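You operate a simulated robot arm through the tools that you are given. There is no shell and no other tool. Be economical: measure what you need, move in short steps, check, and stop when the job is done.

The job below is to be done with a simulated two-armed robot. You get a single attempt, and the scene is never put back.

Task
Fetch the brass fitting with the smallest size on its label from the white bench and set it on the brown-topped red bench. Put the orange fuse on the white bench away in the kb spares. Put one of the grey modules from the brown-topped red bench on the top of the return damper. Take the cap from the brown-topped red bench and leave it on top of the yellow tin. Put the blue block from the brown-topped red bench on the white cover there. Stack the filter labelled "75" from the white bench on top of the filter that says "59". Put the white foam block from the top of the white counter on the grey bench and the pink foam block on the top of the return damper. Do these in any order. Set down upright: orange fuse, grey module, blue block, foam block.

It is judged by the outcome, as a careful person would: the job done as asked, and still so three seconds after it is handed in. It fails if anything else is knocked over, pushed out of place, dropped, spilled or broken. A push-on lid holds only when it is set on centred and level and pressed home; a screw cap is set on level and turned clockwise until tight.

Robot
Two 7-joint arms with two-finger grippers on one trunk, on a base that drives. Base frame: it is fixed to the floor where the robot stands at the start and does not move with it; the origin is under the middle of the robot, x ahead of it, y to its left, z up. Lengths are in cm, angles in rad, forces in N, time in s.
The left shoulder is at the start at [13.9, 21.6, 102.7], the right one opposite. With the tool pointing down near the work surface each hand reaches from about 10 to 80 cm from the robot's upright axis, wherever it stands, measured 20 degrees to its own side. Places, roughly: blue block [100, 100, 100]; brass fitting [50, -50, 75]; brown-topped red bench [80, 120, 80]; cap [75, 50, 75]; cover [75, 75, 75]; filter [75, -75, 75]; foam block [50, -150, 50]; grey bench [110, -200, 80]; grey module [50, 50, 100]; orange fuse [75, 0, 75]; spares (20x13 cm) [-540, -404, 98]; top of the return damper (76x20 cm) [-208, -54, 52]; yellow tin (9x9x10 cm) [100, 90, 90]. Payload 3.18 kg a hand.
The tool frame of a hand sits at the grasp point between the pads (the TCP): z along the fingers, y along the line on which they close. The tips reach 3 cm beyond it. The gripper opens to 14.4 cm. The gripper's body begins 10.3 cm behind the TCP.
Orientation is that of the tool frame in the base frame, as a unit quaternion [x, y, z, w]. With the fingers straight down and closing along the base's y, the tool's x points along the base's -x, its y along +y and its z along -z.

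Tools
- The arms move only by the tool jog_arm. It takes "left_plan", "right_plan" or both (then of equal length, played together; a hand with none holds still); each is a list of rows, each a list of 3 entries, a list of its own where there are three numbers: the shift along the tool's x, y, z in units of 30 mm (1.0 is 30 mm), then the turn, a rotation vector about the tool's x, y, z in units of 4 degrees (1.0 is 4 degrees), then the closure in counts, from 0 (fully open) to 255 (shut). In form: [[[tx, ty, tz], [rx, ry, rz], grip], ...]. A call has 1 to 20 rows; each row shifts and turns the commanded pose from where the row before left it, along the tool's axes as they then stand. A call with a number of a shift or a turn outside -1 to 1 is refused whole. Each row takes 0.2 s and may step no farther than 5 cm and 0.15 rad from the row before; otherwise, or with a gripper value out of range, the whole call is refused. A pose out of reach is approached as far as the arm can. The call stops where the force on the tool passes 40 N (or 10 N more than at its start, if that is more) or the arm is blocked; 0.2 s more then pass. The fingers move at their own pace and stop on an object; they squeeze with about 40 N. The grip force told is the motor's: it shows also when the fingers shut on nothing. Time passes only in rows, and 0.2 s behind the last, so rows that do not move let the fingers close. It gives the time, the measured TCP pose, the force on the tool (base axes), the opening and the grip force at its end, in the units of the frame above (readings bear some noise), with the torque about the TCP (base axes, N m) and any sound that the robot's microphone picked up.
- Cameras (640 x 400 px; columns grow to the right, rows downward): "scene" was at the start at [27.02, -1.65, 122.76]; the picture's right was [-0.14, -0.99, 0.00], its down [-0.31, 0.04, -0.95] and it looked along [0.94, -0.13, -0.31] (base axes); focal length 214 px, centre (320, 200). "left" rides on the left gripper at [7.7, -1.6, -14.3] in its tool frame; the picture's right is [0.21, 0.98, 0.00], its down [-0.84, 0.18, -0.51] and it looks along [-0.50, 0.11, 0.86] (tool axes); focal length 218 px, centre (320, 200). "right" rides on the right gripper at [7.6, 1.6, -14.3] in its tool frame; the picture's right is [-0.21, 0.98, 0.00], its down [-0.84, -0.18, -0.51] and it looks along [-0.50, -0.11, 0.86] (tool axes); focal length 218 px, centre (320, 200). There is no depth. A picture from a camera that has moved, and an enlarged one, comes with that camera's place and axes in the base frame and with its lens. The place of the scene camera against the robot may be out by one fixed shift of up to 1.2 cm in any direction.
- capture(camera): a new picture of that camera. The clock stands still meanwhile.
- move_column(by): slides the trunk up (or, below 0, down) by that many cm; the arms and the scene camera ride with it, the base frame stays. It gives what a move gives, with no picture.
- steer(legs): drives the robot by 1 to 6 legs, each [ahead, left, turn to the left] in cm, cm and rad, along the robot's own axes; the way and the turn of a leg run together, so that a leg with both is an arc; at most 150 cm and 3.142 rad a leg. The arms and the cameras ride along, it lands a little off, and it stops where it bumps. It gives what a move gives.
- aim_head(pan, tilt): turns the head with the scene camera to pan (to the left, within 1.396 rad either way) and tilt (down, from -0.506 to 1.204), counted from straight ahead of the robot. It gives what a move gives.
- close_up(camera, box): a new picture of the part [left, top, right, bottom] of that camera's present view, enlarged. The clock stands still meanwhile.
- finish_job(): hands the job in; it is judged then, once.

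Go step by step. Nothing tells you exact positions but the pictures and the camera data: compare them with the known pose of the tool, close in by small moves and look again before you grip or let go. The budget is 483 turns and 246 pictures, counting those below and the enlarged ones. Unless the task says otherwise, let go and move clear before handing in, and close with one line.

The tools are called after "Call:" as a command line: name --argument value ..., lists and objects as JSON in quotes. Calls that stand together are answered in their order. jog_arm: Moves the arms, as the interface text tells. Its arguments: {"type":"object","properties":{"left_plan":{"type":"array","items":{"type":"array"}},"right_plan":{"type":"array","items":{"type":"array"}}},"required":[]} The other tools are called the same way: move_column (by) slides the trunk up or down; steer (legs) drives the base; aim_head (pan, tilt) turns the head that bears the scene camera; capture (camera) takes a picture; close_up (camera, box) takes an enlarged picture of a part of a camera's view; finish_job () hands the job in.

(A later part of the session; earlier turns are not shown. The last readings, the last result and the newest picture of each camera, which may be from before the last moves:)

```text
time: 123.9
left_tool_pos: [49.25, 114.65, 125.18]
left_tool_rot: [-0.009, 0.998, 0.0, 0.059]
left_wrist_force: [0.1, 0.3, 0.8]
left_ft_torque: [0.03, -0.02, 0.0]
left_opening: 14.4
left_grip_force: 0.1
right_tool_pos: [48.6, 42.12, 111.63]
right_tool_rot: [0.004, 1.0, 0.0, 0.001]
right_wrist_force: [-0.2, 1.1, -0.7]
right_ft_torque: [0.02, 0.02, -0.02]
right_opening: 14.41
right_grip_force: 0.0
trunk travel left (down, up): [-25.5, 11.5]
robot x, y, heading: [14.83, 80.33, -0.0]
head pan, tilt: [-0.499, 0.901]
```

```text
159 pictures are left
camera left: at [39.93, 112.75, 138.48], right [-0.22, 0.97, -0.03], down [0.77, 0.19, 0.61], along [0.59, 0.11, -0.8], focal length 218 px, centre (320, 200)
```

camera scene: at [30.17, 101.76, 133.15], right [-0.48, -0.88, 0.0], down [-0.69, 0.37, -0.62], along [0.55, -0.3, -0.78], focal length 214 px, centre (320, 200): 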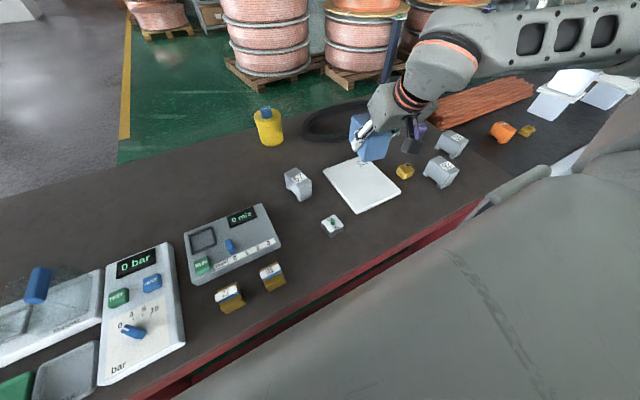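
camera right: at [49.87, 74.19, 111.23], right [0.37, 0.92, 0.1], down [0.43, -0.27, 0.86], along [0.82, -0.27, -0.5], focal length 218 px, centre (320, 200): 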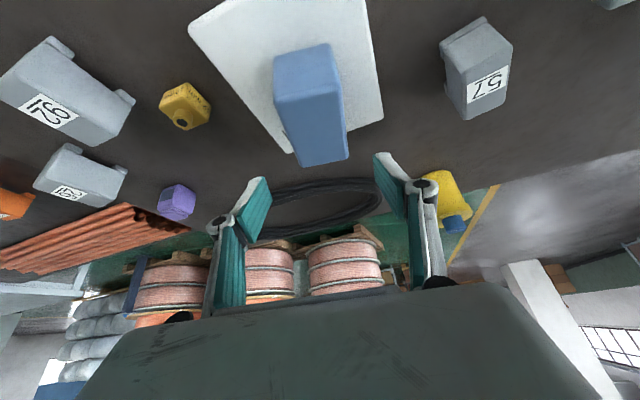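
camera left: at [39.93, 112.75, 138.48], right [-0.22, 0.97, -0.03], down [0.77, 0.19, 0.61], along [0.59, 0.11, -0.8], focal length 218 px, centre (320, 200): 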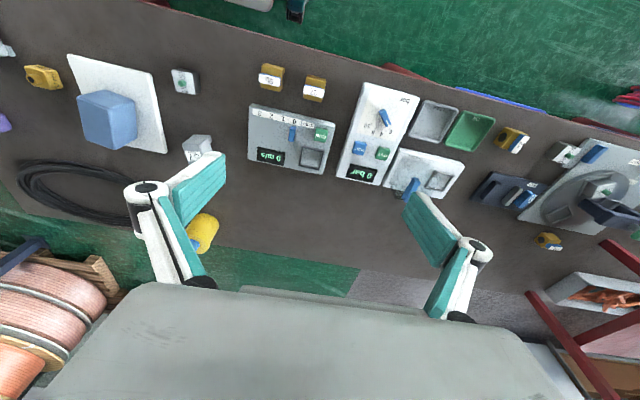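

Call:
jog_arm --left_plan '[[[0, -0.85, 0.4], [0, 0.85, 0], 0], [[0, -0.85, 0.4], [0, 0.85, 0], 0], [[-0.6, -0.85, 0.5], [0, 0, 0], 0], [[-0.6, -0.85, 0.5], [0, 0, 0], 0], [[-0.6, -0.85, 0.5], [0, 0, 0], 0], [[-0.6, -0.85, 0.5], [0, 0, 0], 0], [[-0.6, -0.85, 0.5], [0, 0, 0], 0], [[-0.6, -0.85, 0.5], [0, 0, 0], 0], [[-0.6, -0.85, 0.5], [0, 0, 0], 0], [[-0.6, -0.85, 0.5], [0, 0, 0], 0]]'

Call:
capture --camera "left"

```text
time: 126.1
left_tool_pos: [64.38, 89.42, 110.85]
left_tool_rot: [-0.009, 1.0, -0.001, 0.001]
left_wrist_force: [-0.3, 0.1, -0.6]
left_ft_torque: [0.01, 0.04, -0.02]
left_opening: 14.38
left_grip_force: 0.2
right_tool_pos: [48.56, 41.98, 111.57]
right_tool_rot: [0.005, 1.0, 0.001, 0.0]
right_wrist_force: [0.8, -0.8, 0.9]
right_ft_torque: [0.01, 0.05, 0.01]
right_opening: 14.39
right_grip_force: 0.1
trunk travel left (down, up): [-25.5, 11.5]
robot x, y, heading: [14.96, 80.53, -0.003]
head pan, tilt: [-0.499, 0.901]
```

```text
158 pictures are left
camera left: at [56.78, 87.48, 125.17], right [-0.23, 0.97, 0.0], down [0.84, 0.2, 0.51], along [0.5, 0.11, -0.86], focal length 218 px, centre (320, 200)
```

left: 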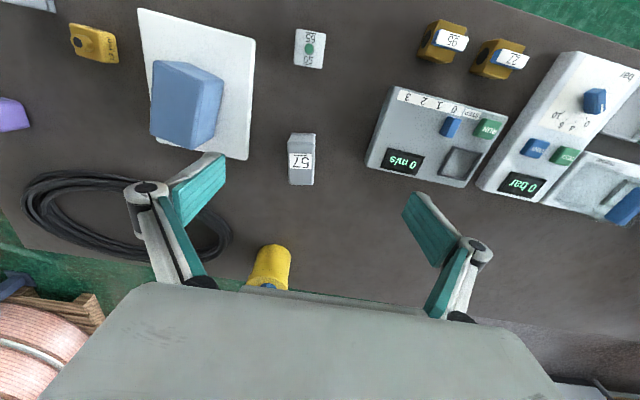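

Module 57 at about (68.3,87), yawed ~13°. Align and go lower.

Call:
jog_arm --left_plan '[[[-0.4, -0.2, 0.9], [0, 0, -0.8], 113], [[-0.4, -0.2, 0.9], [0, 0, -0.8], 113], [[-0.3, -0.1, 0.9], [0, 0, -0.8], 113], [[-0.2, 0, 0.9], [0, 0, -0.8], 113], [[0, 0, 0.5], [0, 0, 0], 113]]'

Call:
capture --camera "left"

```text
time: 127.3
left_tool_pos: [68.29, 88.24, 98.54]
left_tool_rot: [-0.122, 0.993, -0.001, 0.001]
left_wrist_force: [0.3, 0.0, 0.1]
left_ft_torque: [-0.01, -0.03, 0.0]
left_opening: 8.0
left_grip_force: 0.1
right_tool_pos: [48.53, 42.05, 111.61]
right_tool_rot: [0.005, 1.0, 0.001, 0.0]
right_wrist_force: [0.0, -0.4, 0.9]
right_ft_torque: [-0.01, -0.01, 0.01]
right_opening: 14.39
right_grip_force: 0.1
trunk travel left (down, up): [-25.5, 11.5]
robot x, y, heading: [14.78, 80.56, -0.002]
head pan, tilt: [-0.499, 0.901]
```

```text
157 pictures are left
camera left: at [61.28, 84.66, 112.77], right [-0.44, 0.9, 0.0], down [0.77, 0.38, 0.51], along [0.46, 0.22, -0.86], focal length 218 px, centre (320, 200)
```

left: 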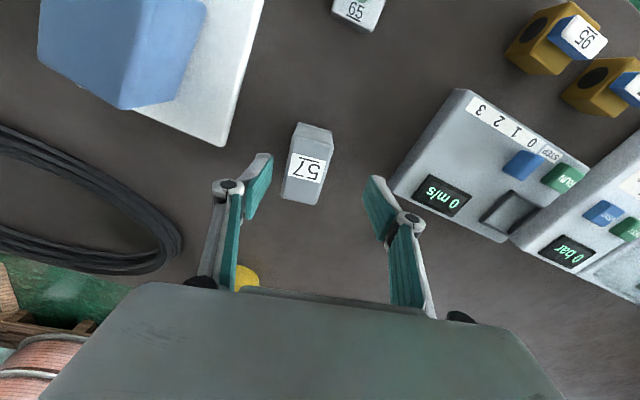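

Call:
close_up --camera "left" --box '[256, 110, 384, 210]'

```text
4.00 times, centred on (320, 160) of left
camera zoom: at [61.28, 84.66, 112.77], right [-0.44, 0.9, 0.0], down [0.77, 0.38, 0.51], along [0.46, 0.22, -0.86], focal length 873 px, centre (320, 360)
```

zoom: 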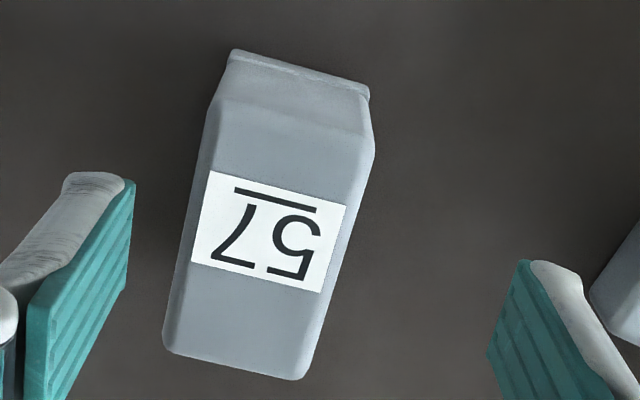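

Module centre (70.3,87.2), yaw ~11°, 3.8 wide. Final approach.

Call:
jog_arm --left_plan '[[[-0.54, -0.47, 0.5], [0, 0, 0.7], 113], [[0, 0, 0.9], [0, 0, 0], 113], [[0, 0, 0.9], [0, 0, 0], 113], [[0, 0, 0.9], [0, 0, 0], 113]]'

Call:
capture --camera "left"

```text
time: 128.3
left_tool_pos: [70.38, 87.21, 88.87]
left_tool_rot: [-0.096, 0.995, -0.002, 0.001]
left_wrist_force: [0.4, -0.1, -0.5]
left_ft_torque: [-0.02, 0.04, 0.0]
left_opening: 8.01
left_grip_force: 0.0
right_tool_pos: [48.6, 42.08, 111.87]
right_tool_rot: [0.005, 1.0, 0.0, 0.0]
right_wrist_force: [-0.9, 0.4, 0.5]
right_ft_torque: [-0.01, 0.0, -0.02]
right_opening: 14.39
right_grip_force: 0.0
trunk travel left (down, up): [-25.5, 11.5]
robot x, y, heading: [14.99, 80.69, -0.006]
head pan, tilt: [-0.499, 0.901]
```

```text
155 pictures are left
camera left: at [63.14, 84.12, 103.09], right [-0.39, 0.92, 0.0], down [0.79, 0.34, 0.51], along [0.47, 0.2, -0.86], focal length 218 px, centre (320, 200)
```

left: 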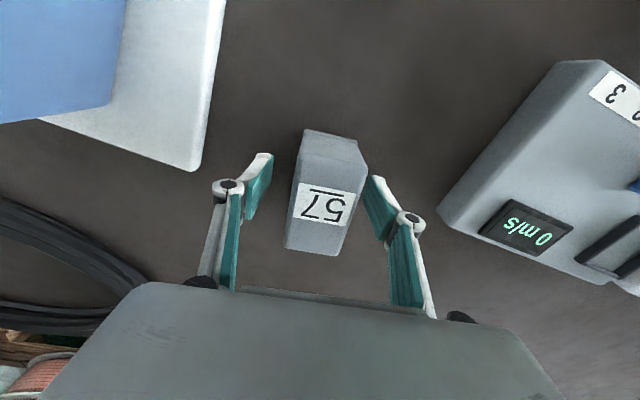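

Call:
jog_arm --left_plan '[[[0, 0.12, 0], [0, 0, 0], 113], [[0, 0, 0], [0, 0, 0], 180], [[0, 0, 0], [0, 0, 0], 255], [[0, 0, 0], [0, 0, 0], 255], [[0, 0, -0.4], [0, 0, 0], 255], [[0, 0, -1], [0, 0, 0], 255], [[0, 0, -1], [0, 0, 0], 255], [[0, 0, -1], [0, 0, 0], 255], [[0, 0, -1], [0, 0, 0], 255], [[0.3, 0, -1], [0, 0, 0], 255], [[0.5, 0, -1], [0, 0, 0], 255]]'

Call:
capture --camera "left"

```text
time: 130.7
left_tool_pos: [67.69, 87.03, 108.49]
left_tool_rot: [-0.095, 0.995, -0.002, 0.001]
left_wrist_force: [0.2, -0.7, -1.5]
left_ft_torque: [-0.02, 0.04, 0.0]
left_opening: 4.32
left_grip_force: 40.0
right_tool_pos: [48.41, 42.14, 111.8]
right_tool_rot: [0.004, 1.0, 0.0, 0.0]
right_wrist_force: [-0.1, -0.3, -0.7]
right_ft_torque: [-0.02, -0.01, 0.03]
right_opening: 14.43
right_grip_force: 0.1
trunk travel left (down, up): [-25.5, 11.5]
robot x, y, heading: [14.73, 80.45, -0.004]
head pan, tilt: [-0.499, 0.901]
```

```text
154 pictures are left
camera left: at [60.41, 83.84, 122.7], right [-0.39, 0.92, 0.0], down [0.79, 0.34, 0.51], along [0.47, 0.2, -0.86], focal length 218 px, centre (320, 200)
```

left: 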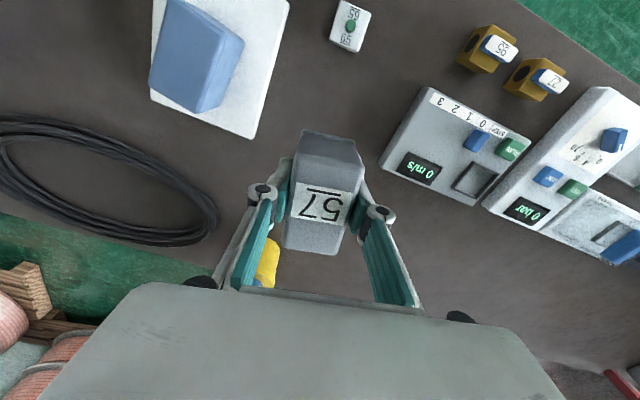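

Module held. Back off and drive right, toward the white counter, then look.

Call:
steer --legs '[[-50, 0, 0], [0, -145, 0]]'

Call:
aim_head --pan -0.7 --tilt 0.6

Call:
capture --camera "scene"

Call:
capture --camera "right"

```text
time: 146.1
left_tool_pos: [18.37, -56.88, 108.34]
left_tool_rot: [-0.102, 0.995, -0.002, 0.0]
left_wrist_force: [0.5, -0.2, -1.6]
left_ft_torque: [-0.02, 0.01, 0.02]
left_opening: 4.32
left_grip_force: 40.4
right_tool_pos: [-0.14, -102.12, 111.71]
right_tool_rot: [-0.001, 1.0, 0.0, 0.0]
right_wrist_force: [-0.4, -0.6, -1.0]
right_ft_torque: [-0.03, 0.01, 0.02]
right_opening: 14.4
right_grip_force: 0.0
trunk travel left (down, up): [-25.5, 11.5]
robot x, y, heading: [-34.24, -63.78, 0.014]
head pan, tilt: [-0.499, 0.901]
```

```text
time: 146.9
left_tool_pos: [18.46, -56.98, 108.32]
left_tool_rot: [-0.102, 0.995, -0.002, 0.001]
left_wrist_force: [-0.2, -0.3, -2.3]
left_ft_torque: [-0.02, 0.0, 0.0]
left_opening: 4.3
left_grip_force: 40.2
right_tool_pos: [-0.25, -101.97, 111.66]
right_tool_rot: [0.0, 1.0, -0.001, 0.0]
right_wrist_force: [0.0, 1.2, 0.3]
right_ft_torque: [0.02, -0.04, 0.02]
right_opening: 14.4
right_grip_force: 0.1
trunk travel left (down, up): [-25.5, 11.5]
robot x, y, heading: [-34.1, -63.84, 0.013]
head pan, tilt: [-0.7, 0.6]
```

```text
153 pictures are left
camera scene: at [-21.89, -69.82, 135.62], right [-0.64, -0.77, 0.0], down [-0.44, 0.36, -0.82], along [0.64, -0.53, -0.57], focal length 214 px, centre (320, 200)
```

scene: 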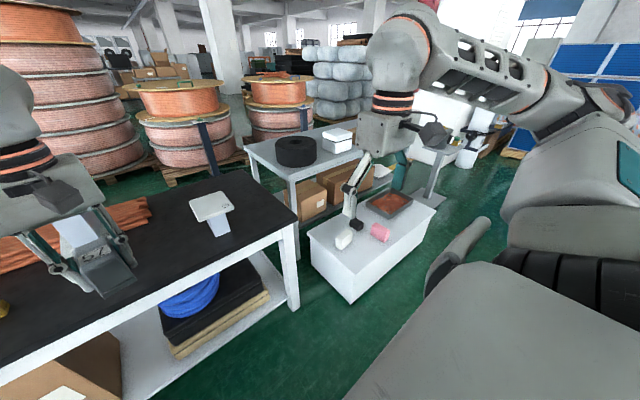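

```text
152 pictures are left
camera right: at [-7.86, -100.43, 126.1], right [0.21, 0.98, 0.0], down [0.84, -0.18, 0.51], along [0.5, -0.1, -0.86], focal length 218 px, centre (320, 200)
```

right: 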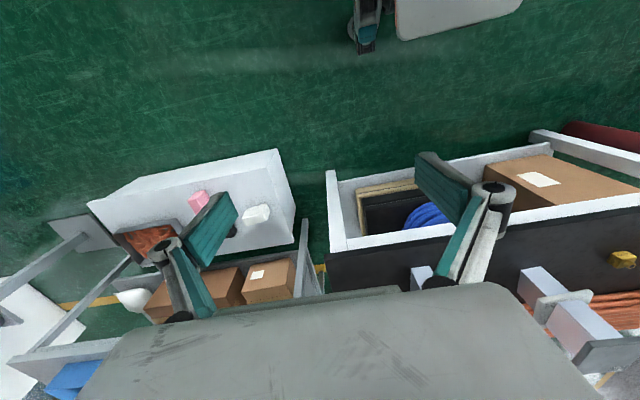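

White foam ≈(38.8,-137,47), pink ≈(27.6,-159,47); counter spans x 14–54. Lower the trunk in free space, then drive nearer.

Call:
move_column --by -16

Call:
steer --legs '[[10, -68, -0.014]]'

Call:
capture --camera "right"

```text
time: 148.7
left_tool_pos: [18.26, -56.91, 92.6]
left_tool_rot: [-0.102, 0.995, -0.002, 0.003]
left_wrist_force: [0.1, -0.6, -0.6]
left_ft_torque: [0.0, -0.05, 0.0]
left_opening: 4.31
left_grip_force: 40.2
right_tool_pos: [2.29, -102.02, 89.82]
right_tool_rot: [0.0, 0.993, -0.001, -0.121]
right_wrist_force: [-0.2, -0.6, 0.6]
right_ft_torque: [0.02, -0.05, -0.02]
right_opening: 14.38
right_grip_force: 0.0
trunk travel left (down, up): [-9.5, 27.5]
robot x, y, heading: [-34.43, -63.79, 0.01]
head pan, tilt: [-0.7, 0.6]
```

```text
time: 155.2
left_tool_pos: [28.5, -127.64, 92.32]
left_tool_rot: [-0.092, 0.996, -0.001, 0.001]
left_wrist_force: [0.3, 0.4, -0.9]
left_ft_torque: [0.0, 0.02, 0.0]
left_opening: 4.3
left_grip_force: 40.1
right_tool_pos: [11.56, -172.47, 89.76]
right_tool_rot: [0.01, 0.992, 0.0, -0.123]
right_wrist_force: [-0.4, 0.5, 0.6]
right_ft_torque: [0.01, 0.02, -0.03]
right_opening: 14.41
right_grip_force: 0.0
trunk travel left (down, up): [-9.5, 27.5]
robot x, y, heading: [-24.25, -133.48, -0.006]
head pan, tilt: [-0.7, 0.6]
```

```text
151 pictures are left
camera right: at [7.68, -170.61, 105.56], right [0.22, 0.97, -0.05], down [0.94, -0.2, 0.29], along [0.27, -0.11, -0.96], focal length 218 px, centre (320, 200)
```

right: 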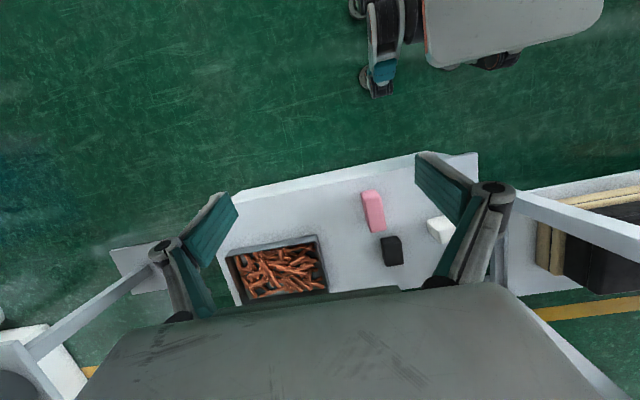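

Level the right hand and move it over the counter for a clear look.

Call:
jog_arm --right_plan '[[[-0.2, 0.8, 0], [0, -0.9, 0], 0], [[-0.2, 0.8, 0], [0, -0.9, 0], 0], [[-0.2, 0.8, 0], [0, -0.9, 0], 0], [[-0.2, 0.8, 0], [0, -0.85, 0], 0], [[-0.3, 0.8, 0], [0, 0, 0], 0]]'

Call:
capture --camera "right"

Call:
aim_head --pan -0.3 --tilt 0.8

Call:
capture --camera "scene"

```text
time: 156.4
left_tool_pos: [28.53, -127.68, 92.32]
left_tool_rot: [-0.092, 0.996, -0.002, 0.001]
left_wrist_force: [0.6, -0.6, -0.9]
left_ft_torque: [-0.02, 0.03, -0.01]
left_opening: 4.31
left_grip_force: 40.1
right_tool_pos: [15.46, -160.51, 89.67]
right_tool_rot: [0.01, 1.0, -0.001, 0.001]
right_wrist_force: [-0.4, 0.1, 0.4]
right_ft_torque: [-0.01, 0.01, -0.02]
right_opening: 14.42
right_grip_force: 0.1
right hand out of reach, approached as far as the arm can: row 4
trunk travel left (down, up): [-9.5, 27.5]
robot x, y, heading: [-24.7, -133.51, -0.01]
head pan, tilt: [-0.7, 0.6]
```

```text
150 pictures are left
camera right: at [7.84, -158.6, 104.13], right [0.23, 0.97, 0.0], down [0.84, -0.2, 0.51], along [0.5, -0.12, -0.86], focal length 218 px, centre (320, 200)
```

right: 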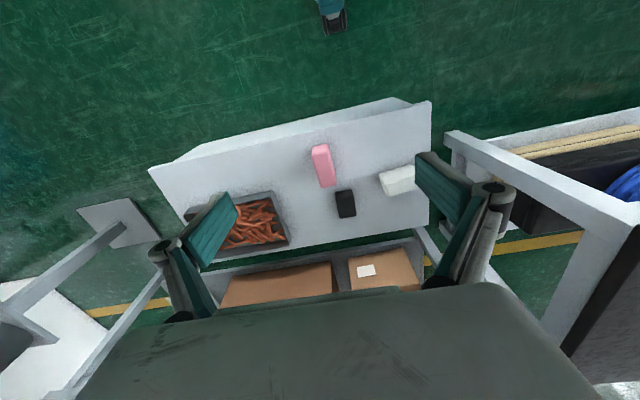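

```text
time: 157.3
left_tool_pos: [28.48, -127.65, 92.35]
left_tool_rot: [-0.093, 0.996, -0.001, 0.001]
left_wrist_force: [-0.3, 0.0, -1.2]
left_ft_torque: [0.02, 0.01, 0.01]
left_opening: 4.33
left_grip_force: 40.2
right_tool_pos: [15.38, -160.47, 89.84]
right_tool_rot: [0.011, 1.0, -0.001, 0.001]
right_wrist_force: [0.2, 0.0, 0.2]
right_ft_torque: [0.02, 0.02, -0.01]
right_opening: 14.39
right_grip_force: 0.1
trunk travel left (down, up): [-9.5, 27.5]
robot x, y, heading: [-24.41, -133.63, -0.011]
head pan, tilt: [-0.3, 0.799]
```

```text
149 pictures are left
camera scene: at [3.45, -136.66, 115.94], right [-0.31, -0.95, 0.0], down [-0.68, 0.22, -0.7], along [0.66, -0.21, -0.72], focal length 214 px, centre (320, 200)
```

scene: 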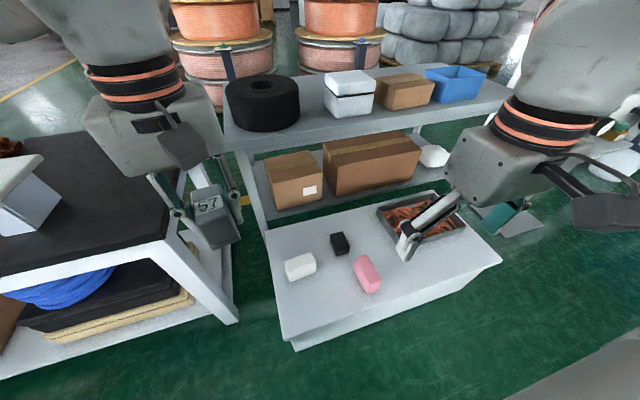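

Pink ≈(32,-163), white ≈(44,-141), counter top ≈ z 38–40. Drive 15 cm closer.

Call:
steer --legs '[[15, 0, 0.01]]'

Call:
jog_arm --right_plan '[[[-0.5, 0.9, 0.8], [0, 0, 0], 80], [[-0.4, 0.9, 0.8], [0, 0, 0], 80], [[-0.3, 0.9, 0.8], [0, 0, 0], 80], [[0, 0.9, 0.8], [0, 0, 0], 80], [[0, 0.9, 0.8], [0, 0, 0], 80], [[0, 0.9, 0.8], [0, 0, 0], 80]]'

Call:
capture --camera "right"

```text
time: 158.7
left_tool_pos: [43.42, -127.36, 92.28]
left_tool_rot: [-0.097, 0.995, -0.002, 0.001]
left_wrist_force: [-0.1, -0.7, -1.5]
left_ft_torque: [0.02, 0.02, -0.01]
left_opening: 4.33
left_grip_force: 40.0
right_tool_pos: [30.6, -160.3, 89.8]
right_tool_rot: [0.005, 1.0, -0.001, 0.001]
right_wrist_force: [0.1, -1.2, 0.0]
right_ft_torque: [0.01, 0.03, 0.02]
right_opening: 14.38
right_grip_force: 0.1
trunk travel left (down, up): [-9.5, 27.5]
robot x, y, heading: [-9.47, -133.63, -0.003]
head pan, tilt: [-0.3, 0.799]
```

```text
time: 160.1
left_tool_pos: [43.38, -127.24, 92.3]
left_tool_rot: [-0.097, 0.995, -0.001, 0.001]
left_wrist_force: [-0.1, 0.8, -1.7]
left_ft_torque: [-0.01, -0.01, 0.01]
left_opening: 4.33
left_grip_force: 40.0
right_tool_pos: [34.53, -144.12, 75.16]
right_tool_rot: [0.005, 1.0, -0.001, 0.001]
right_wrist_force: [0.0, -0.6, -0.3]
right_ft_torque: [-0.04, 0.0, 0.03]
right_opening: 9.9
right_grip_force: 0.1
trunk travel left (down, up): [-9.5, 27.5]
robot x, y, heading: [-9.11, -133.36, 0.004]
head pan, tilt: [-0.3, 0.799]
```

```text
148 pictures are left
camera right: at [26.9, -142.36, 89.58], right [0.22, 0.98, 0.0], down [0.84, -0.19, 0.51], along [0.5, -0.11, -0.86], focal length 218 px, centre (320, 200)
```

right: 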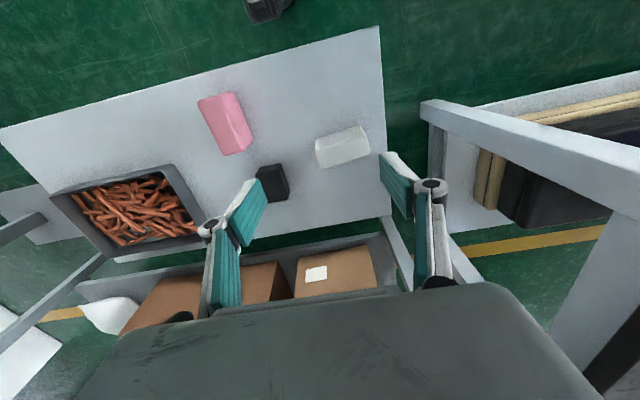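

Call:
close_up --camera "right" --box '[180, 80, 390, 210]'

Call:
close_up --camera "scene" --box '[200, 200, 420, 338]'

```text
3.05 times, centred on (285, 145) of right
camera zoom: at [26.9, -142.36, 89.58], right [0.22, 0.98, 0.0], down [0.84, -0.19, 0.51], along [0.5, -0.11, -0.86], focal length 665 px, centre (427, 368)
```

zoom: 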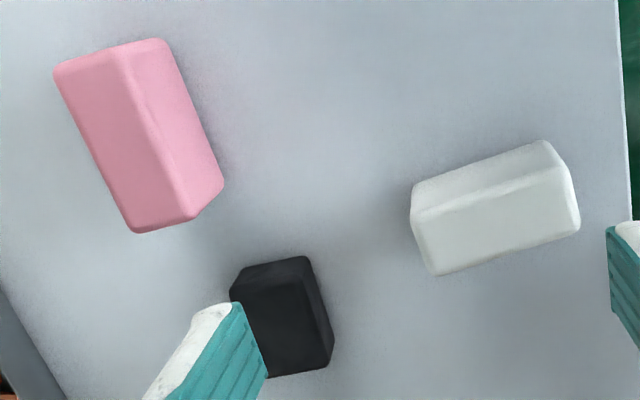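

```text
2.90 times, centred on (310, 269) of scene
camera zoom: at [18.49, -136.46, 115.92], right [-0.3, -0.95, 0.0], down [-0.68, 0.21, -0.7], along [0.67, -0.21, -0.72], focal length 622 px, centre (349, 0)
```

zoom: 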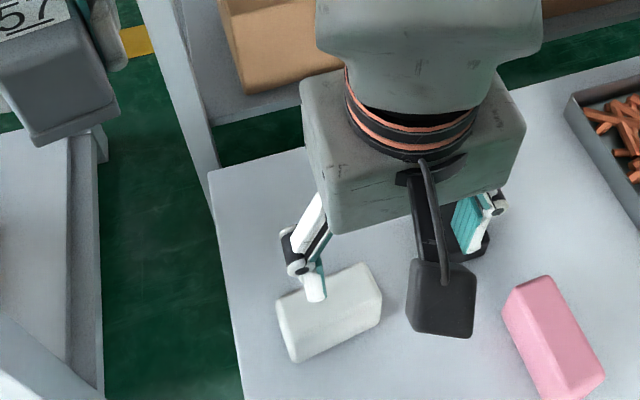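

White foam: about 10.4 (along y) × 4.4, centre (43.4,-140.7). I'll grip along its length; move left hand aside and descend.

Call:
jog_arm --left_plan '[[[0.5, 1, 0], [0, 0, 0], 255], [[0.5, 1, 0], [0, 0, 0], 255], [[0.5, 1, 0], [0, 0, 0], 255], [[0.5, 0, 0], [0, 0, 0], 255], [[0, 0, 0], [0, 0, 0], 255], [[0, 0, 0], [0, 0, 0], 255], [[0, 0, 0], [0, 0, 0], 255], [[0, 0, 0], [0, 0, 0], 255]]' --right_plan '[[[-0.6, 0, 0], [0, 0, -0.55], 0], [[-0.6, 0, 0.3], [0, 0, -0.55], 0], [[-0.6, 0.3, 1], [0, 0, -0.55], 0], [[-0.6, 0.3, 1], [0, 0, 0], 0], [[-0.5, 0.3, 1], [0, 0, 0], 0], [[0, 0.3, 1], [0, 0, 0], 0], [[0, 0, 1], [0, 0, 0], 0], [[0, 0, 1], [0, 0, 0], 0]]'

Call:
capture --camera "right"

```text
time: 161.9
left_tool_pos: [35.85, -119.64, 92.24]
left_tool_rot: [-0.097, 0.995, -0.002, 0.001]
left_wrist_force: [0.1, -1.1, -2.3]
left_ft_torque: [0.02, 0.08, 0.01]
left_opening: 4.33
left_grip_force: 40.0
right_tool_pos: [42.74, -140.14, 56.42]
right_tool_rot: [-0.052, 0.999, -0.001, 0.001]
right_wrist_force: [-0.1, 0.8, -0.1]
right_ft_torque: [-0.01, 0.01, -0.05]
right_opening: 14.39
right_grip_force: 0.0
trunk travel left (down, up): [-9.5, 27.5]
robot x, y, heading: [-8.99, -133.61, -0.004]
head pan, tilt: [-0.3, 0.799]
```

```text
145 pictures are left
camera right: at [34.98, -139.27, 70.82], right [0.1, 0.99, 0.0], down [0.86, -0.09, 0.51], along [0.51, -0.05, -0.86], focal length 218 px, centre (320, 200)
```

right: 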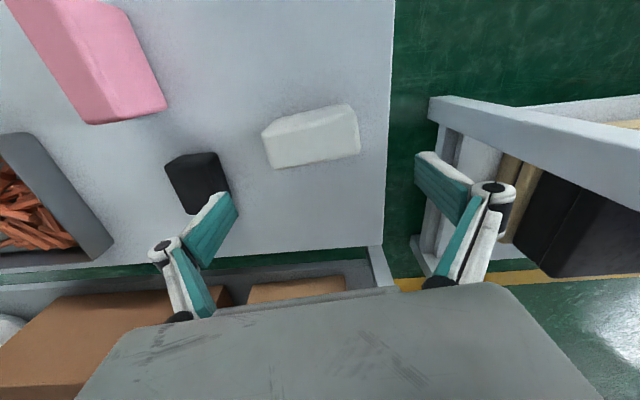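

Foam top is really near z 48.4, centre (41.6,-140.6). Descend and check.

Call:
jog_arm --right_plan '[[[0.35, -0.15, 0.9], [0, 0, 0], 0], [[0, 0, 0.9], [0, 0, 0], 0], [[0, 0, 0.8], [0, 0, 0], 0]]'

Call:
capture --camera "right"

```text
time: 162.7
left_tool_pos: [35.97, -119.59, 92.34]
left_tool_rot: [-0.097, 0.995, -0.001, 0.001]
left_wrist_force: [-1.2, 0.7, -1.4]
left_ft_torque: [0.01, 0.01, 0.01]
left_opening: 4.31
left_grip_force: 39.9
right_tool_pos: [41.83, -140.62, 48.65]
right_tool_rot: [-0.052, 0.999, -0.001, 0.001]
right_wrist_force: [0.5, 0.0, -0.2]
right_ft_torque: [-0.02, -0.02, -0.02]
right_opening: 14.39
right_grip_force: 0.0
trunk travel left (down, up): [-9.5, 27.5]
robot x, y, heading: [-9.61, -133.31, -0.004]
head pan, tilt: [-0.3, 0.799]
```

```text
144 pictures are left
camera right: at [34.04, -139.73, 63.0], right [0.1, 0.99, 0.0], down [0.86, -0.09, 0.51], along [0.51, -0.05, -0.86], focal length 218 px, centre (320, 200)
```

right: 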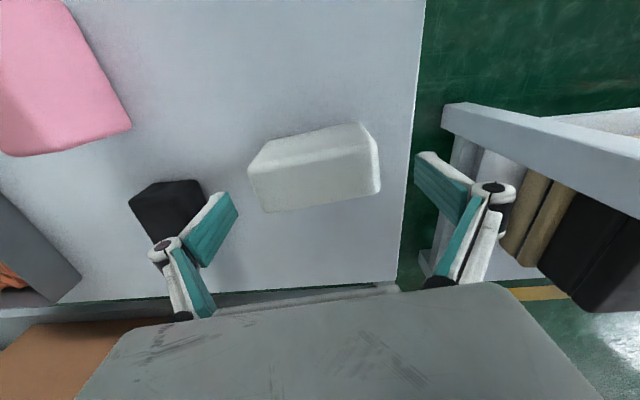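

Call:
jog_arm --right_plan '[[[0.05, -0.1, 0], [0, 0, 0], 42], [[0, 0, 0.2], [0, 0, 0], 42], [[0, 0, 0.1], [0, 0, 0], 42]]'

Call:
capture --camera "right"

```text
time: 163.5
left_tool_pos: [35.81, -119.69, 92.38]
left_tool_rot: [-0.096, 0.995, -0.002, 0.001]
left_wrist_force: [-0.2, 0.0, -1.3]
left_ft_torque: [0.0, 0.02, -0.01]
left_opening: 4.31
left_grip_force: 40.2
right_tool_pos: [41.68, -140.91, 47.78]
right_tool_rot: [-0.052, 0.999, -0.002, 0.002]
right_wrist_force: [-0.4, 0.7, 0.6]
right_ft_torque: [-0.01, 0.01, -0.03]
right_opening: 12.0
right_grip_force: 0.0
trunk travel left (down, up): [-9.5, 27.5]
robot x, y, heading: [-9.52, -133.75, 0.002]
head pan, tilt: [-0.3, 0.799]
```

```text
143 pictures are left
camera right: at [33.92, -140.08, 62.14], right [0.11, 0.99, 0.0], down [0.86, -0.09, 0.51], along [0.51, -0.06, -0.86], focal length 218 px, centre (320, 200)
```

right: 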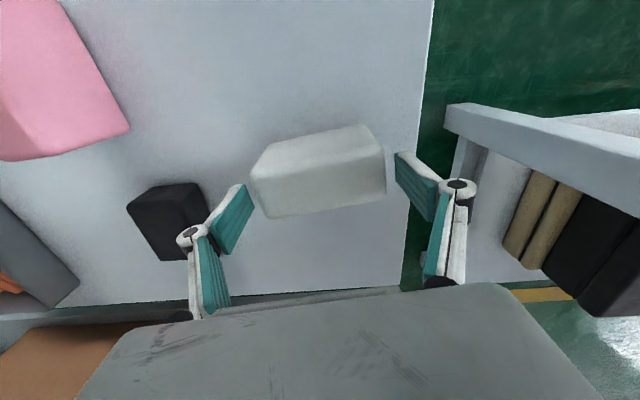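

Call:
jog_arm --right_plan '[[[0, 0, 0.12], [0, 0, 0], 42], [[0, 0, 0], [0, 0, 0], 90], [[0, 0, 0], [0, 0, 0], 255], [[0, 0, 0], [0, 0, 0], 255]]'

Call:
jog_arm --right_plan '[[[0, 0, -0.4], [0, 0, 0], 255], [[0, 0, -1], [0, 0, 0], 255], [[0, 0, -1], [0, 0, 0], 255]]'

Call:
capture --camera "right"

```text
time: 164.5
left_tool_pos: [35.81, -119.74, 92.34]
left_tool_rot: [-0.097, 0.995, -0.001, 0.001]
left_wrist_force: [-0.7, -0.6, -1.3]
left_ft_torque: [0.01, 0.0, 0.01]
left_opening: 4.3
left_grip_force: 40.0
right_tool_pos: [41.74, -141.13, 47.46]
right_tool_rot: [-0.052, 0.999, -0.001, 0.001]
right_wrist_force: [0.1, -1.8, 4.0]
right_ft_torque: [-0.41, 0.0, -0.05]
right_opening: 10.87
right_grip_force: 40.4
trunk travel left (down, up): [-9.5, 27.5]
robot x, y, heading: [-9.6, -133.57, 0.0]
head pan, tilt: [-0.3, 0.799]
```

```text
time: 165.3
left_tool_pos: [35.72, -119.59, 92.39]
left_tool_rot: [-0.097, 0.995, -0.002, 0.002]
left_wrist_force: [-1.1, 0.0, -1.3]
left_ft_torque: [-0.01, -0.02, -0.03]
left_opening: 4.32
left_grip_force: 39.8
right_tool_pos: [41.82, -141.05, 54.76]
right_tool_rot: [-0.053, 0.999, 0.0, 0.002]
right_wrist_force: [-0.3, -0.2, 0.2]
right_ft_torque: [0.0, -0.01, -0.04]
right_opening: 10.88
right_grip_force: 40.2
trunk travel left (down, up): [-9.5, 27.5]
robot x, y, heading: [-9.22, -133.47, 0.002]
head pan, tilt: [-0.3, 0.799]
```

```text
142 pictures are left
camera right: at [34.1, -140.14, 69.09], right [0.1, 0.99, 0.0], down [0.86, -0.09, 0.51], along [0.51, -0.05, -0.86], focal length 218 px, centre (320, 200)
```

right: 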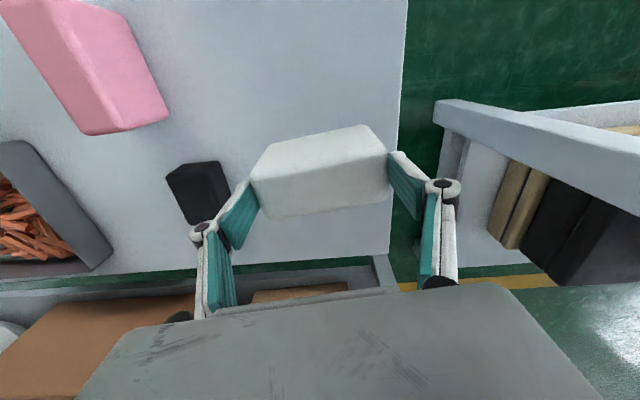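

Foam lifted. Look to the right to see how best to reach the grey bench.

Call:
jog_arm --right_plan '[[[0.5, 0, -1], [0, 0, 0], 255], [[0.5, 0, -1], [0, 0, 0], 255], [[0.5, 0, -1], [0, 0, 0], 255], [[0.5, 0, -1], [0, 0, 0], 255], [[0.5, 0, -1], [0, 0, 0], 255], [[0.5, 0, -1], [0, 0, 0], 255], [[0.5, 0, -1], [0, 0, 0], 255], [[0.5, 0, -1], [0, 0, 0], 255], [[0.5, 0, -1], [0, 0, 0], 255], [[0.5, 0, -1], [0, 0, 0], 255], [[0.5, 0, -1], [0, 0, 0], 255]]'

Call:
aim_head --pan -0.55 --tilt 0.5

Call:
capture --camera "scene"

Call:
capture --camera "right"

```text
time: 167.7
left_tool_pos: [35.92, -119.7, 92.43]
left_tool_rot: [-0.096, 0.995, -0.001, 0.001]
left_wrist_force: [1.0, -0.3, -1.5]
left_ft_torque: [-0.02, 0.02, 0.01]
left_opening: 4.32
left_grip_force: 40.1
right_tool_pos: [26.05, -142.56, 86.77]
right_tool_rot: [-0.051, 0.999, -0.002, 0.007]
right_wrist_force: [15.6, -7.1, -7.1]
right_ft_torque: [1.08, 1.69, 0.7]
right_opening: 10.87
right_grip_force: 39.4
trunk travel left (down, up): [-9.5, 27.5]
robot x, y, heading: [-9.46, -133.87, -0.0]
head pan, tilt: [-0.3, 0.799]
stopped in row 11 (right hand): the force on the tool passed its limit at 142 N (the readings are from after the stop); the commanded pose is now the measured one
```

```text
time: 168.5
left_tool_pos: [35.84, -119.72, 92.34]
left_tool_rot: [-0.096, 0.995, -0.001, 0.002]
left_wrist_force: [0.9, 0.0, -2.0]
left_ft_torque: [0.0, 0.01, 0.0]
left_opening: 4.31
left_grip_force: 39.8
right_tool_pos: [26.04, -142.59, 86.64]
right_tool_rot: [-0.051, 0.999, -0.002, 0.007]
right_wrist_force: [29.8, -5.2, -18.8]
right_ft_torque: [0.89, 2.6, 0.57]
right_opening: 10.88
right_grip_force: 40.4
trunk travel left (down, up): [-9.5, 27.5]
robot x, y, heading: [-9.02, -133.56, -0.002]
head pan, tilt: [-0.55, 0.499]
```

```text
141 pictures are left
camera scene: at [18.49, -138.86, 118.53], right [-0.52, -0.85, 0.0], down [-0.41, 0.25, -0.88], along [0.75, -0.46, -0.48], focal length 214 px, centre (320, 200)
```

scene: 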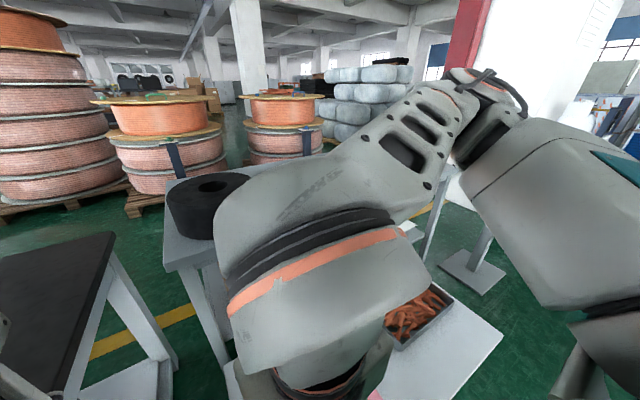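

```text
140 pictures are left
camera right: at [18.04, -141.62, 100.92], right [0.11, 0.99, 0.0], down [0.85, -0.09, 0.52], along [0.52, -0.06, -0.85], focal length 218 px, centre (320, 200)
```

right: 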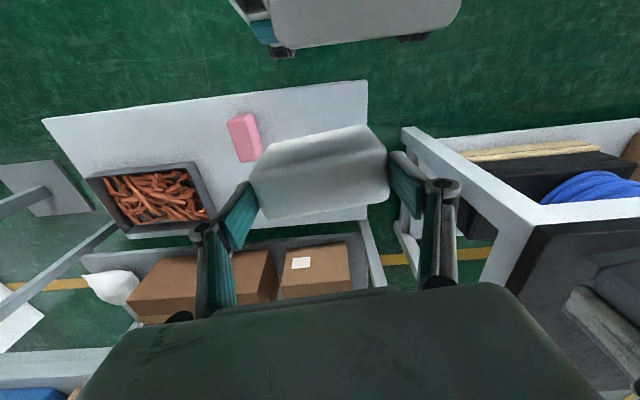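

The right wrist pressed on the head. Move it away to the right and forward.

Call:
jog_arm --right_plan '[[[-0.3, -1, 0], [0, 0, 0], 255], [[-0.3, -1, 0], [0, 0, 0], 255], [[-0.3, -1, 0], [0, 0, 0], 255], [[-0.3, -1, 0], [0, 0, 0], 255], [[0, -1, 0], [0, 0, 0], 255], [[0, -1, 0], [0, 0, 0], 255], [[0, -1, 0], [0, 0, 0], 255], [[0, -1, 0], [0, 0, 0], 255]]'

Call:
aim_head --pan -0.4 --tilt 0.5

Call:
capture --camera "scene"

Call:
capture --camera "right"

```text
time: 170.3
left_tool_pos: [35.78, -119.74, 92.36]
left_tool_rot: [-0.097, 0.995, 0.0, 0.002]
left_wrist_force: [-0.2, -1.2, -1.5]
left_ft_torque: [0.07, 0.02, 0.01]
left_opening: 4.33
left_grip_force: 39.7
right_tool_pos: [31.94, -166.25, 86.89]
right_tool_rot: [-0.052, 0.999, -0.002, 0.006]
right_wrist_force: [-0.8, -0.9, -0.2]
right_ft_torque: [-0.02, 0.0, 0.0]
right_opening: 10.86
right_grip_force: 39.9
trunk travel left (down, up): [-9.5, 27.5]
robot x, y, heading: [-9.61, -133.27, -0.004]
head pan, tilt: [-0.55, 0.499]
```

```text
time: 171.0
left_tool_pos: [35.87, -119.79, 92.34]
left_tool_rot: [-0.096, 0.995, -0.001, 0.0]
left_wrist_force: [1.0, 0.1, -1.5]
left_ft_torque: [0.01, -0.01, -0.02]
left_opening: 4.32
left_grip_force: 40.1
right_tool_pos: [31.97, -166.08, 86.87]
right_tool_rot: [-0.052, 0.999, -0.001, 0.007]
right_wrist_force: [0.4, -0.3, -1.0]
right_ft_torque: [-0.02, 0.0, 0.01]
right_opening: 10.9
right_grip_force: 39.8
trunk travel left (down, up): [-9.5, 27.5]
robot x, y, heading: [-9.36, -133.85, -0.005]
head pan, tilt: [-0.4, 0.499]
```

```text
139 pictures are left
camera scene: at [19.12, -137.67, 118.54], right [-0.39, -0.92, 0.0], down [-0.44, 0.19, -0.88], along [0.81, -0.34, -0.48], focal length 214 px, centre (320, 200)
```

scene: 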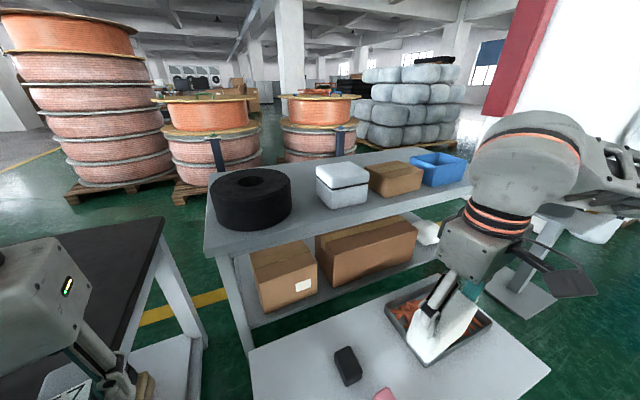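

```text
138 pictures are left
camera right: at [24.04, -165.28, 101.13], right [0.11, 0.99, 0.0], down [0.85, -0.09, 0.52], along [0.52, -0.06, -0.85], focal length 218 px, centre (320, 200)
```

right: 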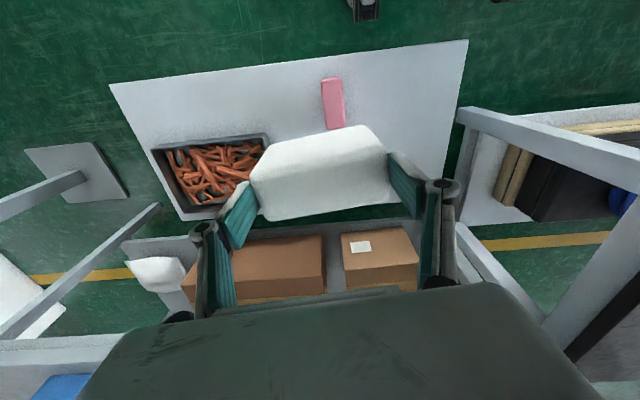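

Grey bench front edge is near x 70, with a free patch about (74,-159) between the tyre and white box. I'll edge forward, raise the trunk, and reach with a slight forward pitch.

Call:
steer --legs '[[4.5, 0, 0]]'

Call:
move_column --by 11

```text
time: 171.9
left_tool_pos: [38.21, -119.69, 92.47]
left_tool_rot: [-0.097, 0.995, -0.001, 0.001]
left_wrist_force: [-0.8, 0.1, -1.4]
left_ft_torque: [0.02, -0.02, 0.03]
left_opening: 4.3
left_grip_force: 39.9
right_tool_pos: [34.35, -166.19, 86.84]
right_tool_rot: [-0.052, 0.999, -0.003, 0.007]
right_wrist_force: [0.3, 2.3, -0.3]
right_ft_torque: [-0.01, -0.03, -0.01]
right_opening: 10.88
right_grip_force: 39.5
trunk travel left (down, up): [-9.5, 27.5]
robot x, y, heading: [-7.13, -133.73, -0.0]
head pan, tilt: [-0.4, 0.499]
stopped in leg 1: the robot was blocked; the commanded pose is now the measured one
```

```text
time: 173.3
left_tool_pos: [38.18, -119.66, 103.24]
left_tool_rot: [-0.097, 0.995, -0.002, 0.001]
left_wrist_force: [0.4, 1.4, -2.2]
left_ft_torque: [0.03, 0.02, -0.02]
left_opening: 4.34
left_grip_force: 39.8
right_tool_pos: [34.42, -166.19, 97.68]
right_tool_rot: [-0.053, 0.999, -0.002, 0.006]
right_wrist_force: [0.1, 0.0, -0.5]
right_ft_torque: [-0.01, 0.05, 0.0]
right_opening: 10.86
right_grip_force: 39.5
trunk travel left (down, up): [-20.5, 16.5]
robot x, y, heading: [-6.95, -134.01, -0.002]
head pan, tilt: [-0.4, 0.499]
```

The base stops at x≈-7, so more pitch is needed. I'll set the foam back on the counter and regrasp it with a 30° pitched hand so it stays upright.

Call:
jog_arm --right_plan '[[[-0.3, 0, 1], [0, 0, 0], 255], [[-0.3, 0, 1], [0, 0, 0], 255], [[-0.3, 0, 1], [0, 0, 0], 255], [[-0.3, 0.3, 1], [0, 0, 0], 255], [[-0.3, 0.8, 1], [0, 0, 0], 255], [[-0.3, 0.8, 1], [0, 0, 0], 255], [[0, 0.8, 1], [0, 0, 0], 255], [[0, 0.8, 1], [0, 0, 0], 255], [[0, 0.8, 1], [0, 0, 0], 255], [[0, 0.8, 1], [0, 0, 0], 255], [[0, 0.8, 1], [0, 0, 0], 255], [[0, 0.8, 1], [0, 0, 0], 255], [[0, 0.8, 1], [0, 0, 0], 255]]'

Call:
capture --camera "right"

```text
time: 176.1
left_tool_pos: [38.11, -119.7, 103.4]
left_tool_rot: [-0.098, 0.995, -0.002, 0.002]
left_wrist_force: [-0.4, 0.3, -2.5]
left_ft_torque: [0.0, 0.02, 0.0]
left_opening: 4.34
left_grip_force: 40.1
right_tool_pos: [37.92, -143.47, 58.78]
right_tool_rot: [-0.052, 0.999, -0.002, 0.006]
right_wrist_force: [-0.7, -0.7, -1.2]
right_ft_torque: [-0.01, 0.02, 0.0]
right_opening: 10.87
right_grip_force: 39.8
trunk travel left (down, up): [-20.5, 16.5]
robot x, y, heading: [-6.76, -133.83, -0.001]
head pan, tilt: [-0.4, 0.499]
```

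```text
137 pictures are left
camera right: at [29.87, -142.54, 73.12], right [0.11, 0.99, 0.0], down [0.85, -0.09, 0.52], along [0.52, -0.06, -0.85], focal length 218 px, centre (320, 200)
```

right: 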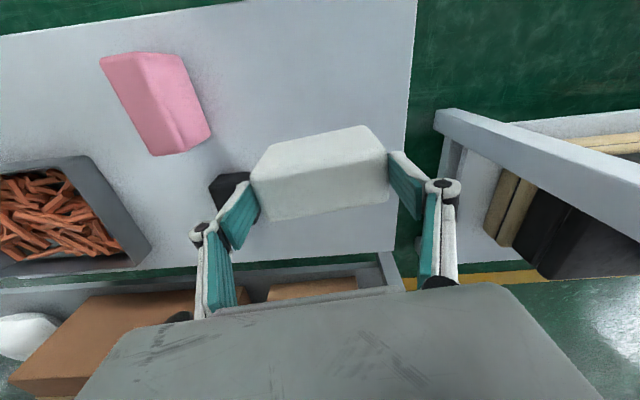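

Call:
jog_arm --right_plan '[[[0.3, 1, 0.2], [0, 0, 0], 255], [[0, 0.1, 1], [0, 0, 0], 255], [[0, 0, 1], [0, 0, 0], 255], [[0, 0, 1], [0, 0, 0], 255], [[0, 0, 0.4], [0, 0, 0], 255]]'

Call:
jog_arm --right_plan '[[[0, 0, 0.08], [0, 0, 0], 255], [[0, 0, 0.05], [0, 0, 0], 255]]'

```text
time: 177.3
left_tool_pos: [38.01, -119.72, 103.45]
left_tool_rot: [-0.098, 0.995, -0.001, 0.001]
left_wrist_force: [0.0, -0.2, -0.9]
left_ft_torque: [0.01, 0.02, -0.01]
left_opening: 4.29
left_grip_force: 39.9
right_tool_pos: [36.93, -140.21, 47.91]
right_tool_rot: [-0.053, 0.999, -0.002, 0.007]
right_wrist_force: [0.1, 0.3, -0.1]
right_ft_torque: [-0.05, -0.01, 0.0]
right_opening: 10.86
right_grip_force: 39.6
trunk travel left (down, up): [-20.5, 16.5]
robot x, y, heading: [-7.29, -133.7, -0.002]
head pan, tilt: [-0.4, 0.499]
```

```text
time: 177.9
left_tool_pos: [38.14, -119.68, 103.4]
left_tool_rot: [-0.097, 0.995, -0.002, 0.001]
left_wrist_force: [-0.3, -0.2, -1.9]
left_ft_torque: [-0.03, 0.0, 0.0]
left_opening: 4.32
left_grip_force: 39.7
right_tool_pos: [36.85, -140.28, 47.59]
right_tool_rot: [-0.052, 0.999, -0.001, 0.008]
right_wrist_force: [0.2, -0.3, -0.6]
right_ft_torque: [-0.01, 0.0, 0.01]
right_opening: 10.88
right_grip_force: 40.0
trunk travel left (down, up): [-20.5, 16.5]
robot x, y, heading: [-6.89, -133.74, -0.0]
head pan, tilt: [-0.4, 0.499]
```

Call:
jog_arm --right_plan '[[[0, 0, 0.05], [0, 0, 0], 255], [[0, 0, 0], [0, 0, 0], 30], [[0, 0, 0], [0, 0, 0], 25], [[0, 0, -0.8], [0, 0, 0], 25], [[0, 0, -1], [0, 0, 0], 25], [[0, 0, -1], [0, 0, 0], 25], [[0, 0, 0], [0, -0.95, 0], 25], [[0, 0, 0], [0, -0.95, 0], 25], [[0, 0, 0], [0, -0.95, 0], 25], [[0, 0, 0], [0, -0.95, 0], 25], [[0, 0, 0], [0, -0.95, 0], 25], [[0, 0, 0], [0, -0.95, 0], 25], [[0, 0, 0], [0, -0.95, 0], 25], [[0, 0, 0], [0, -0.85, 0], 25]]'

Call:
capture --camera "right"

```text
time: 180.9
left_tool_pos: [38.03, -119.76, 103.48]
left_tool_rot: [-0.098, 0.995, -0.002, 0.001]
left_wrist_force: [0.3, -0.6, -1.4]
left_ft_torque: [0.02, 0.0, -0.01]
left_opening: 4.32
left_grip_force: 39.5
right_tool_pos: [39.08, -136.79, 57.72]
right_tool_rot: [-0.049, 0.964, 0.006, 0.259]
right_wrist_force: [-0.1, -0.6, 0.1]
right_ft_torque: [-0.01, 0.0, 0.02]
right_opening: 13.01
right_grip_force: 0.0
right hand out of reach, approached as far as the arm can: row 13, 14
trunk travel left (down, up): [-20.5, 16.5]
robot x, y, heading: [-7.18, -133.45, -0.004]
head pan, tilt: [-0.4, 0.499]
```

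```text
136 pictures are left
camera right: at [25.21, -136.29, 66.41], right [0.08, 0.99, 0.09], down [0.49, -0.12, 0.86], along [0.87, -0.03, -0.5], focal length 218 px, centre (320, 200)
```

right: 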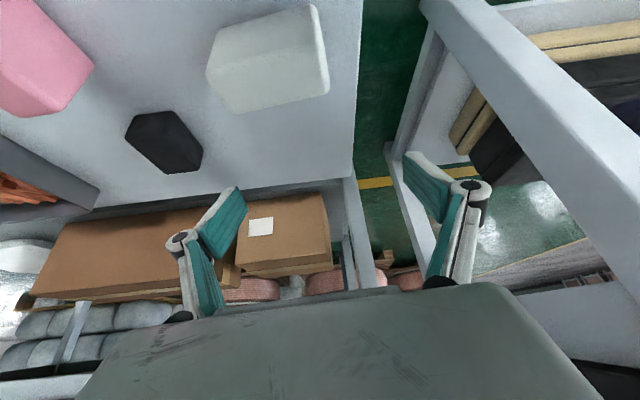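

Call:
jog_arm --right_plan '[[[0.3, -0.5, 0.1], [0, 0, 0], 25], [[0.3, -0.5, 0.1], [0, 0, 0], 25], [[0.5, -0.07, 0.6], [0, 0, 0], 25], [[0.4, 0, 0.5], [0, 0, 0], 25]]'

Call:
capture --camera "right"

```text
time: 181.9
left_tool_pos: [38.03, -119.63, 103.29]
left_tool_rot: [-0.097, 0.995, -0.002, 0.001]
left_wrist_force: [0.1, 0.3, -2.4]
left_ft_torque: [0.03, -0.03, -0.02]
left_opening: 4.33
left_grip_force: 39.9
right_tool_pos: [39.95, -134.84, 54.73]
right_tool_rot: [-0.05, 0.964, 0.009, 0.262]
right_wrist_force: [0.1, 0.3, -0.4]
right_ft_torque: [0.0, -0.01, 0.02]
right_opening: 13.01
right_grip_force: 0.1
right hand out of reach, approached as far as the arm can: row 1, 2, 3, 4
trunk travel left (down, up): [-20.5, 16.5]
robot x, y, heading: [-6.9, -133.92, -0.002]
head pan, tilt: [-0.4, 0.499]
```

```text
135 pictures are left
camera right: at [25.94, -134.47, 63.27], right [0.08, 0.99, 0.1], down [0.49, -0.12, 0.87], along [0.87, -0.02, -0.49], focal length 218 px, centre (320, 200)
```

right: 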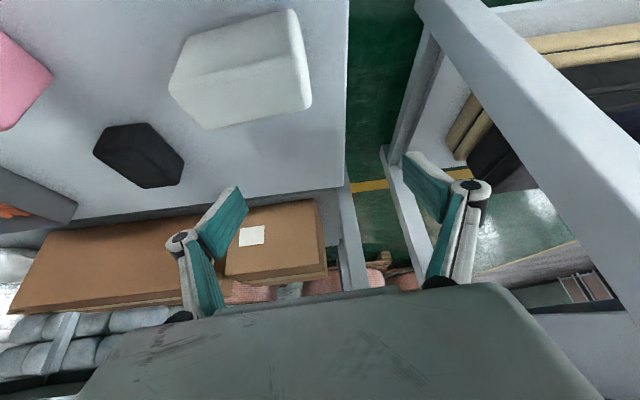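

Too close for the pitched posture; raise a bit and back the robot off 16 cm.

Call:
jog_arm --right_plan '[[[-0.3, 0, -0.8], [0, 0, 0], 25], [[-0.3, 0, -0.8], [0, 0, 0], 25], [[-0.3, 0, -0.8], [0, 0, 0], 25]]'

Call:
steer --legs '[[-16, 0, 0]]'

Call:
capture --camera "right"

```text
time: 182.7
left_tool_pos: [38.06, -119.63, 103.5]
left_tool_rot: [-0.098, 0.995, -0.001, 0.001]
left_wrist_force: [-0.5, -0.7, -0.7]
left_ft_torque: [-0.02, -0.03, -0.01]
left_opening: 4.29
left_grip_force: 40.1
right_tool_pos: [38.51, -134.96, 62.55]
right_tool_rot: [-0.051, 0.962, 0.011, 0.266]
right_wrist_force: [-0.8, -0.2, 0.3]
right_ft_torque: [-0.01, -0.01, 0.01]
right_opening: 12.98
right_grip_force: 0.1
trunk travel left (down, up): [-20.5, 16.5]
robot x, y, heading: [-7.08, -133.61, -0.002]
head pan, tilt: [-0.4, 0.499]
```

```text
time: 184.1
left_tool_pos: [22.39, -119.81, 103.43]
left_tool_rot: [-0.098, 0.995, -0.002, 0.002]
left_wrist_force: [-0.4, -0.9, -0.9]
left_ft_torque: [0.01, -0.01, 0.01]
left_opening: 4.29
left_grip_force: 40.1
right_tool_pos: [23.05, -134.92, 62.57]
right_tool_rot: [-0.05, 0.962, 0.012, 0.267]
right_wrist_force: [0.4, -0.6, 0.0]
right_ft_torque: [0.0, 0.02, 0.03]
right_opening: 12.96
right_grip_force: 0.0
trunk travel left (down, up): [-20.5, 16.5]
robot x, y, heading: [-22.44, -134.0, -0.001]
head pan, tilt: [-0.4, 0.499]
```

```text
134 pictures are left
camera right: at [9.02, -134.7, 70.93], right [0.08, 0.99, 0.1], down [0.48, -0.13, 0.87], along [0.87, -0.02, -0.48], focal length 218 px, centre (320, 200)
```

right: 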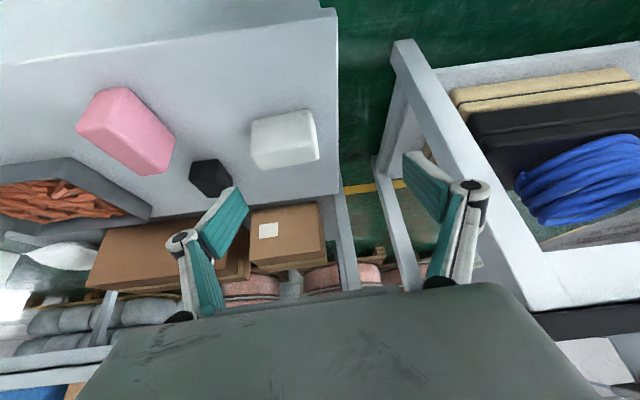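

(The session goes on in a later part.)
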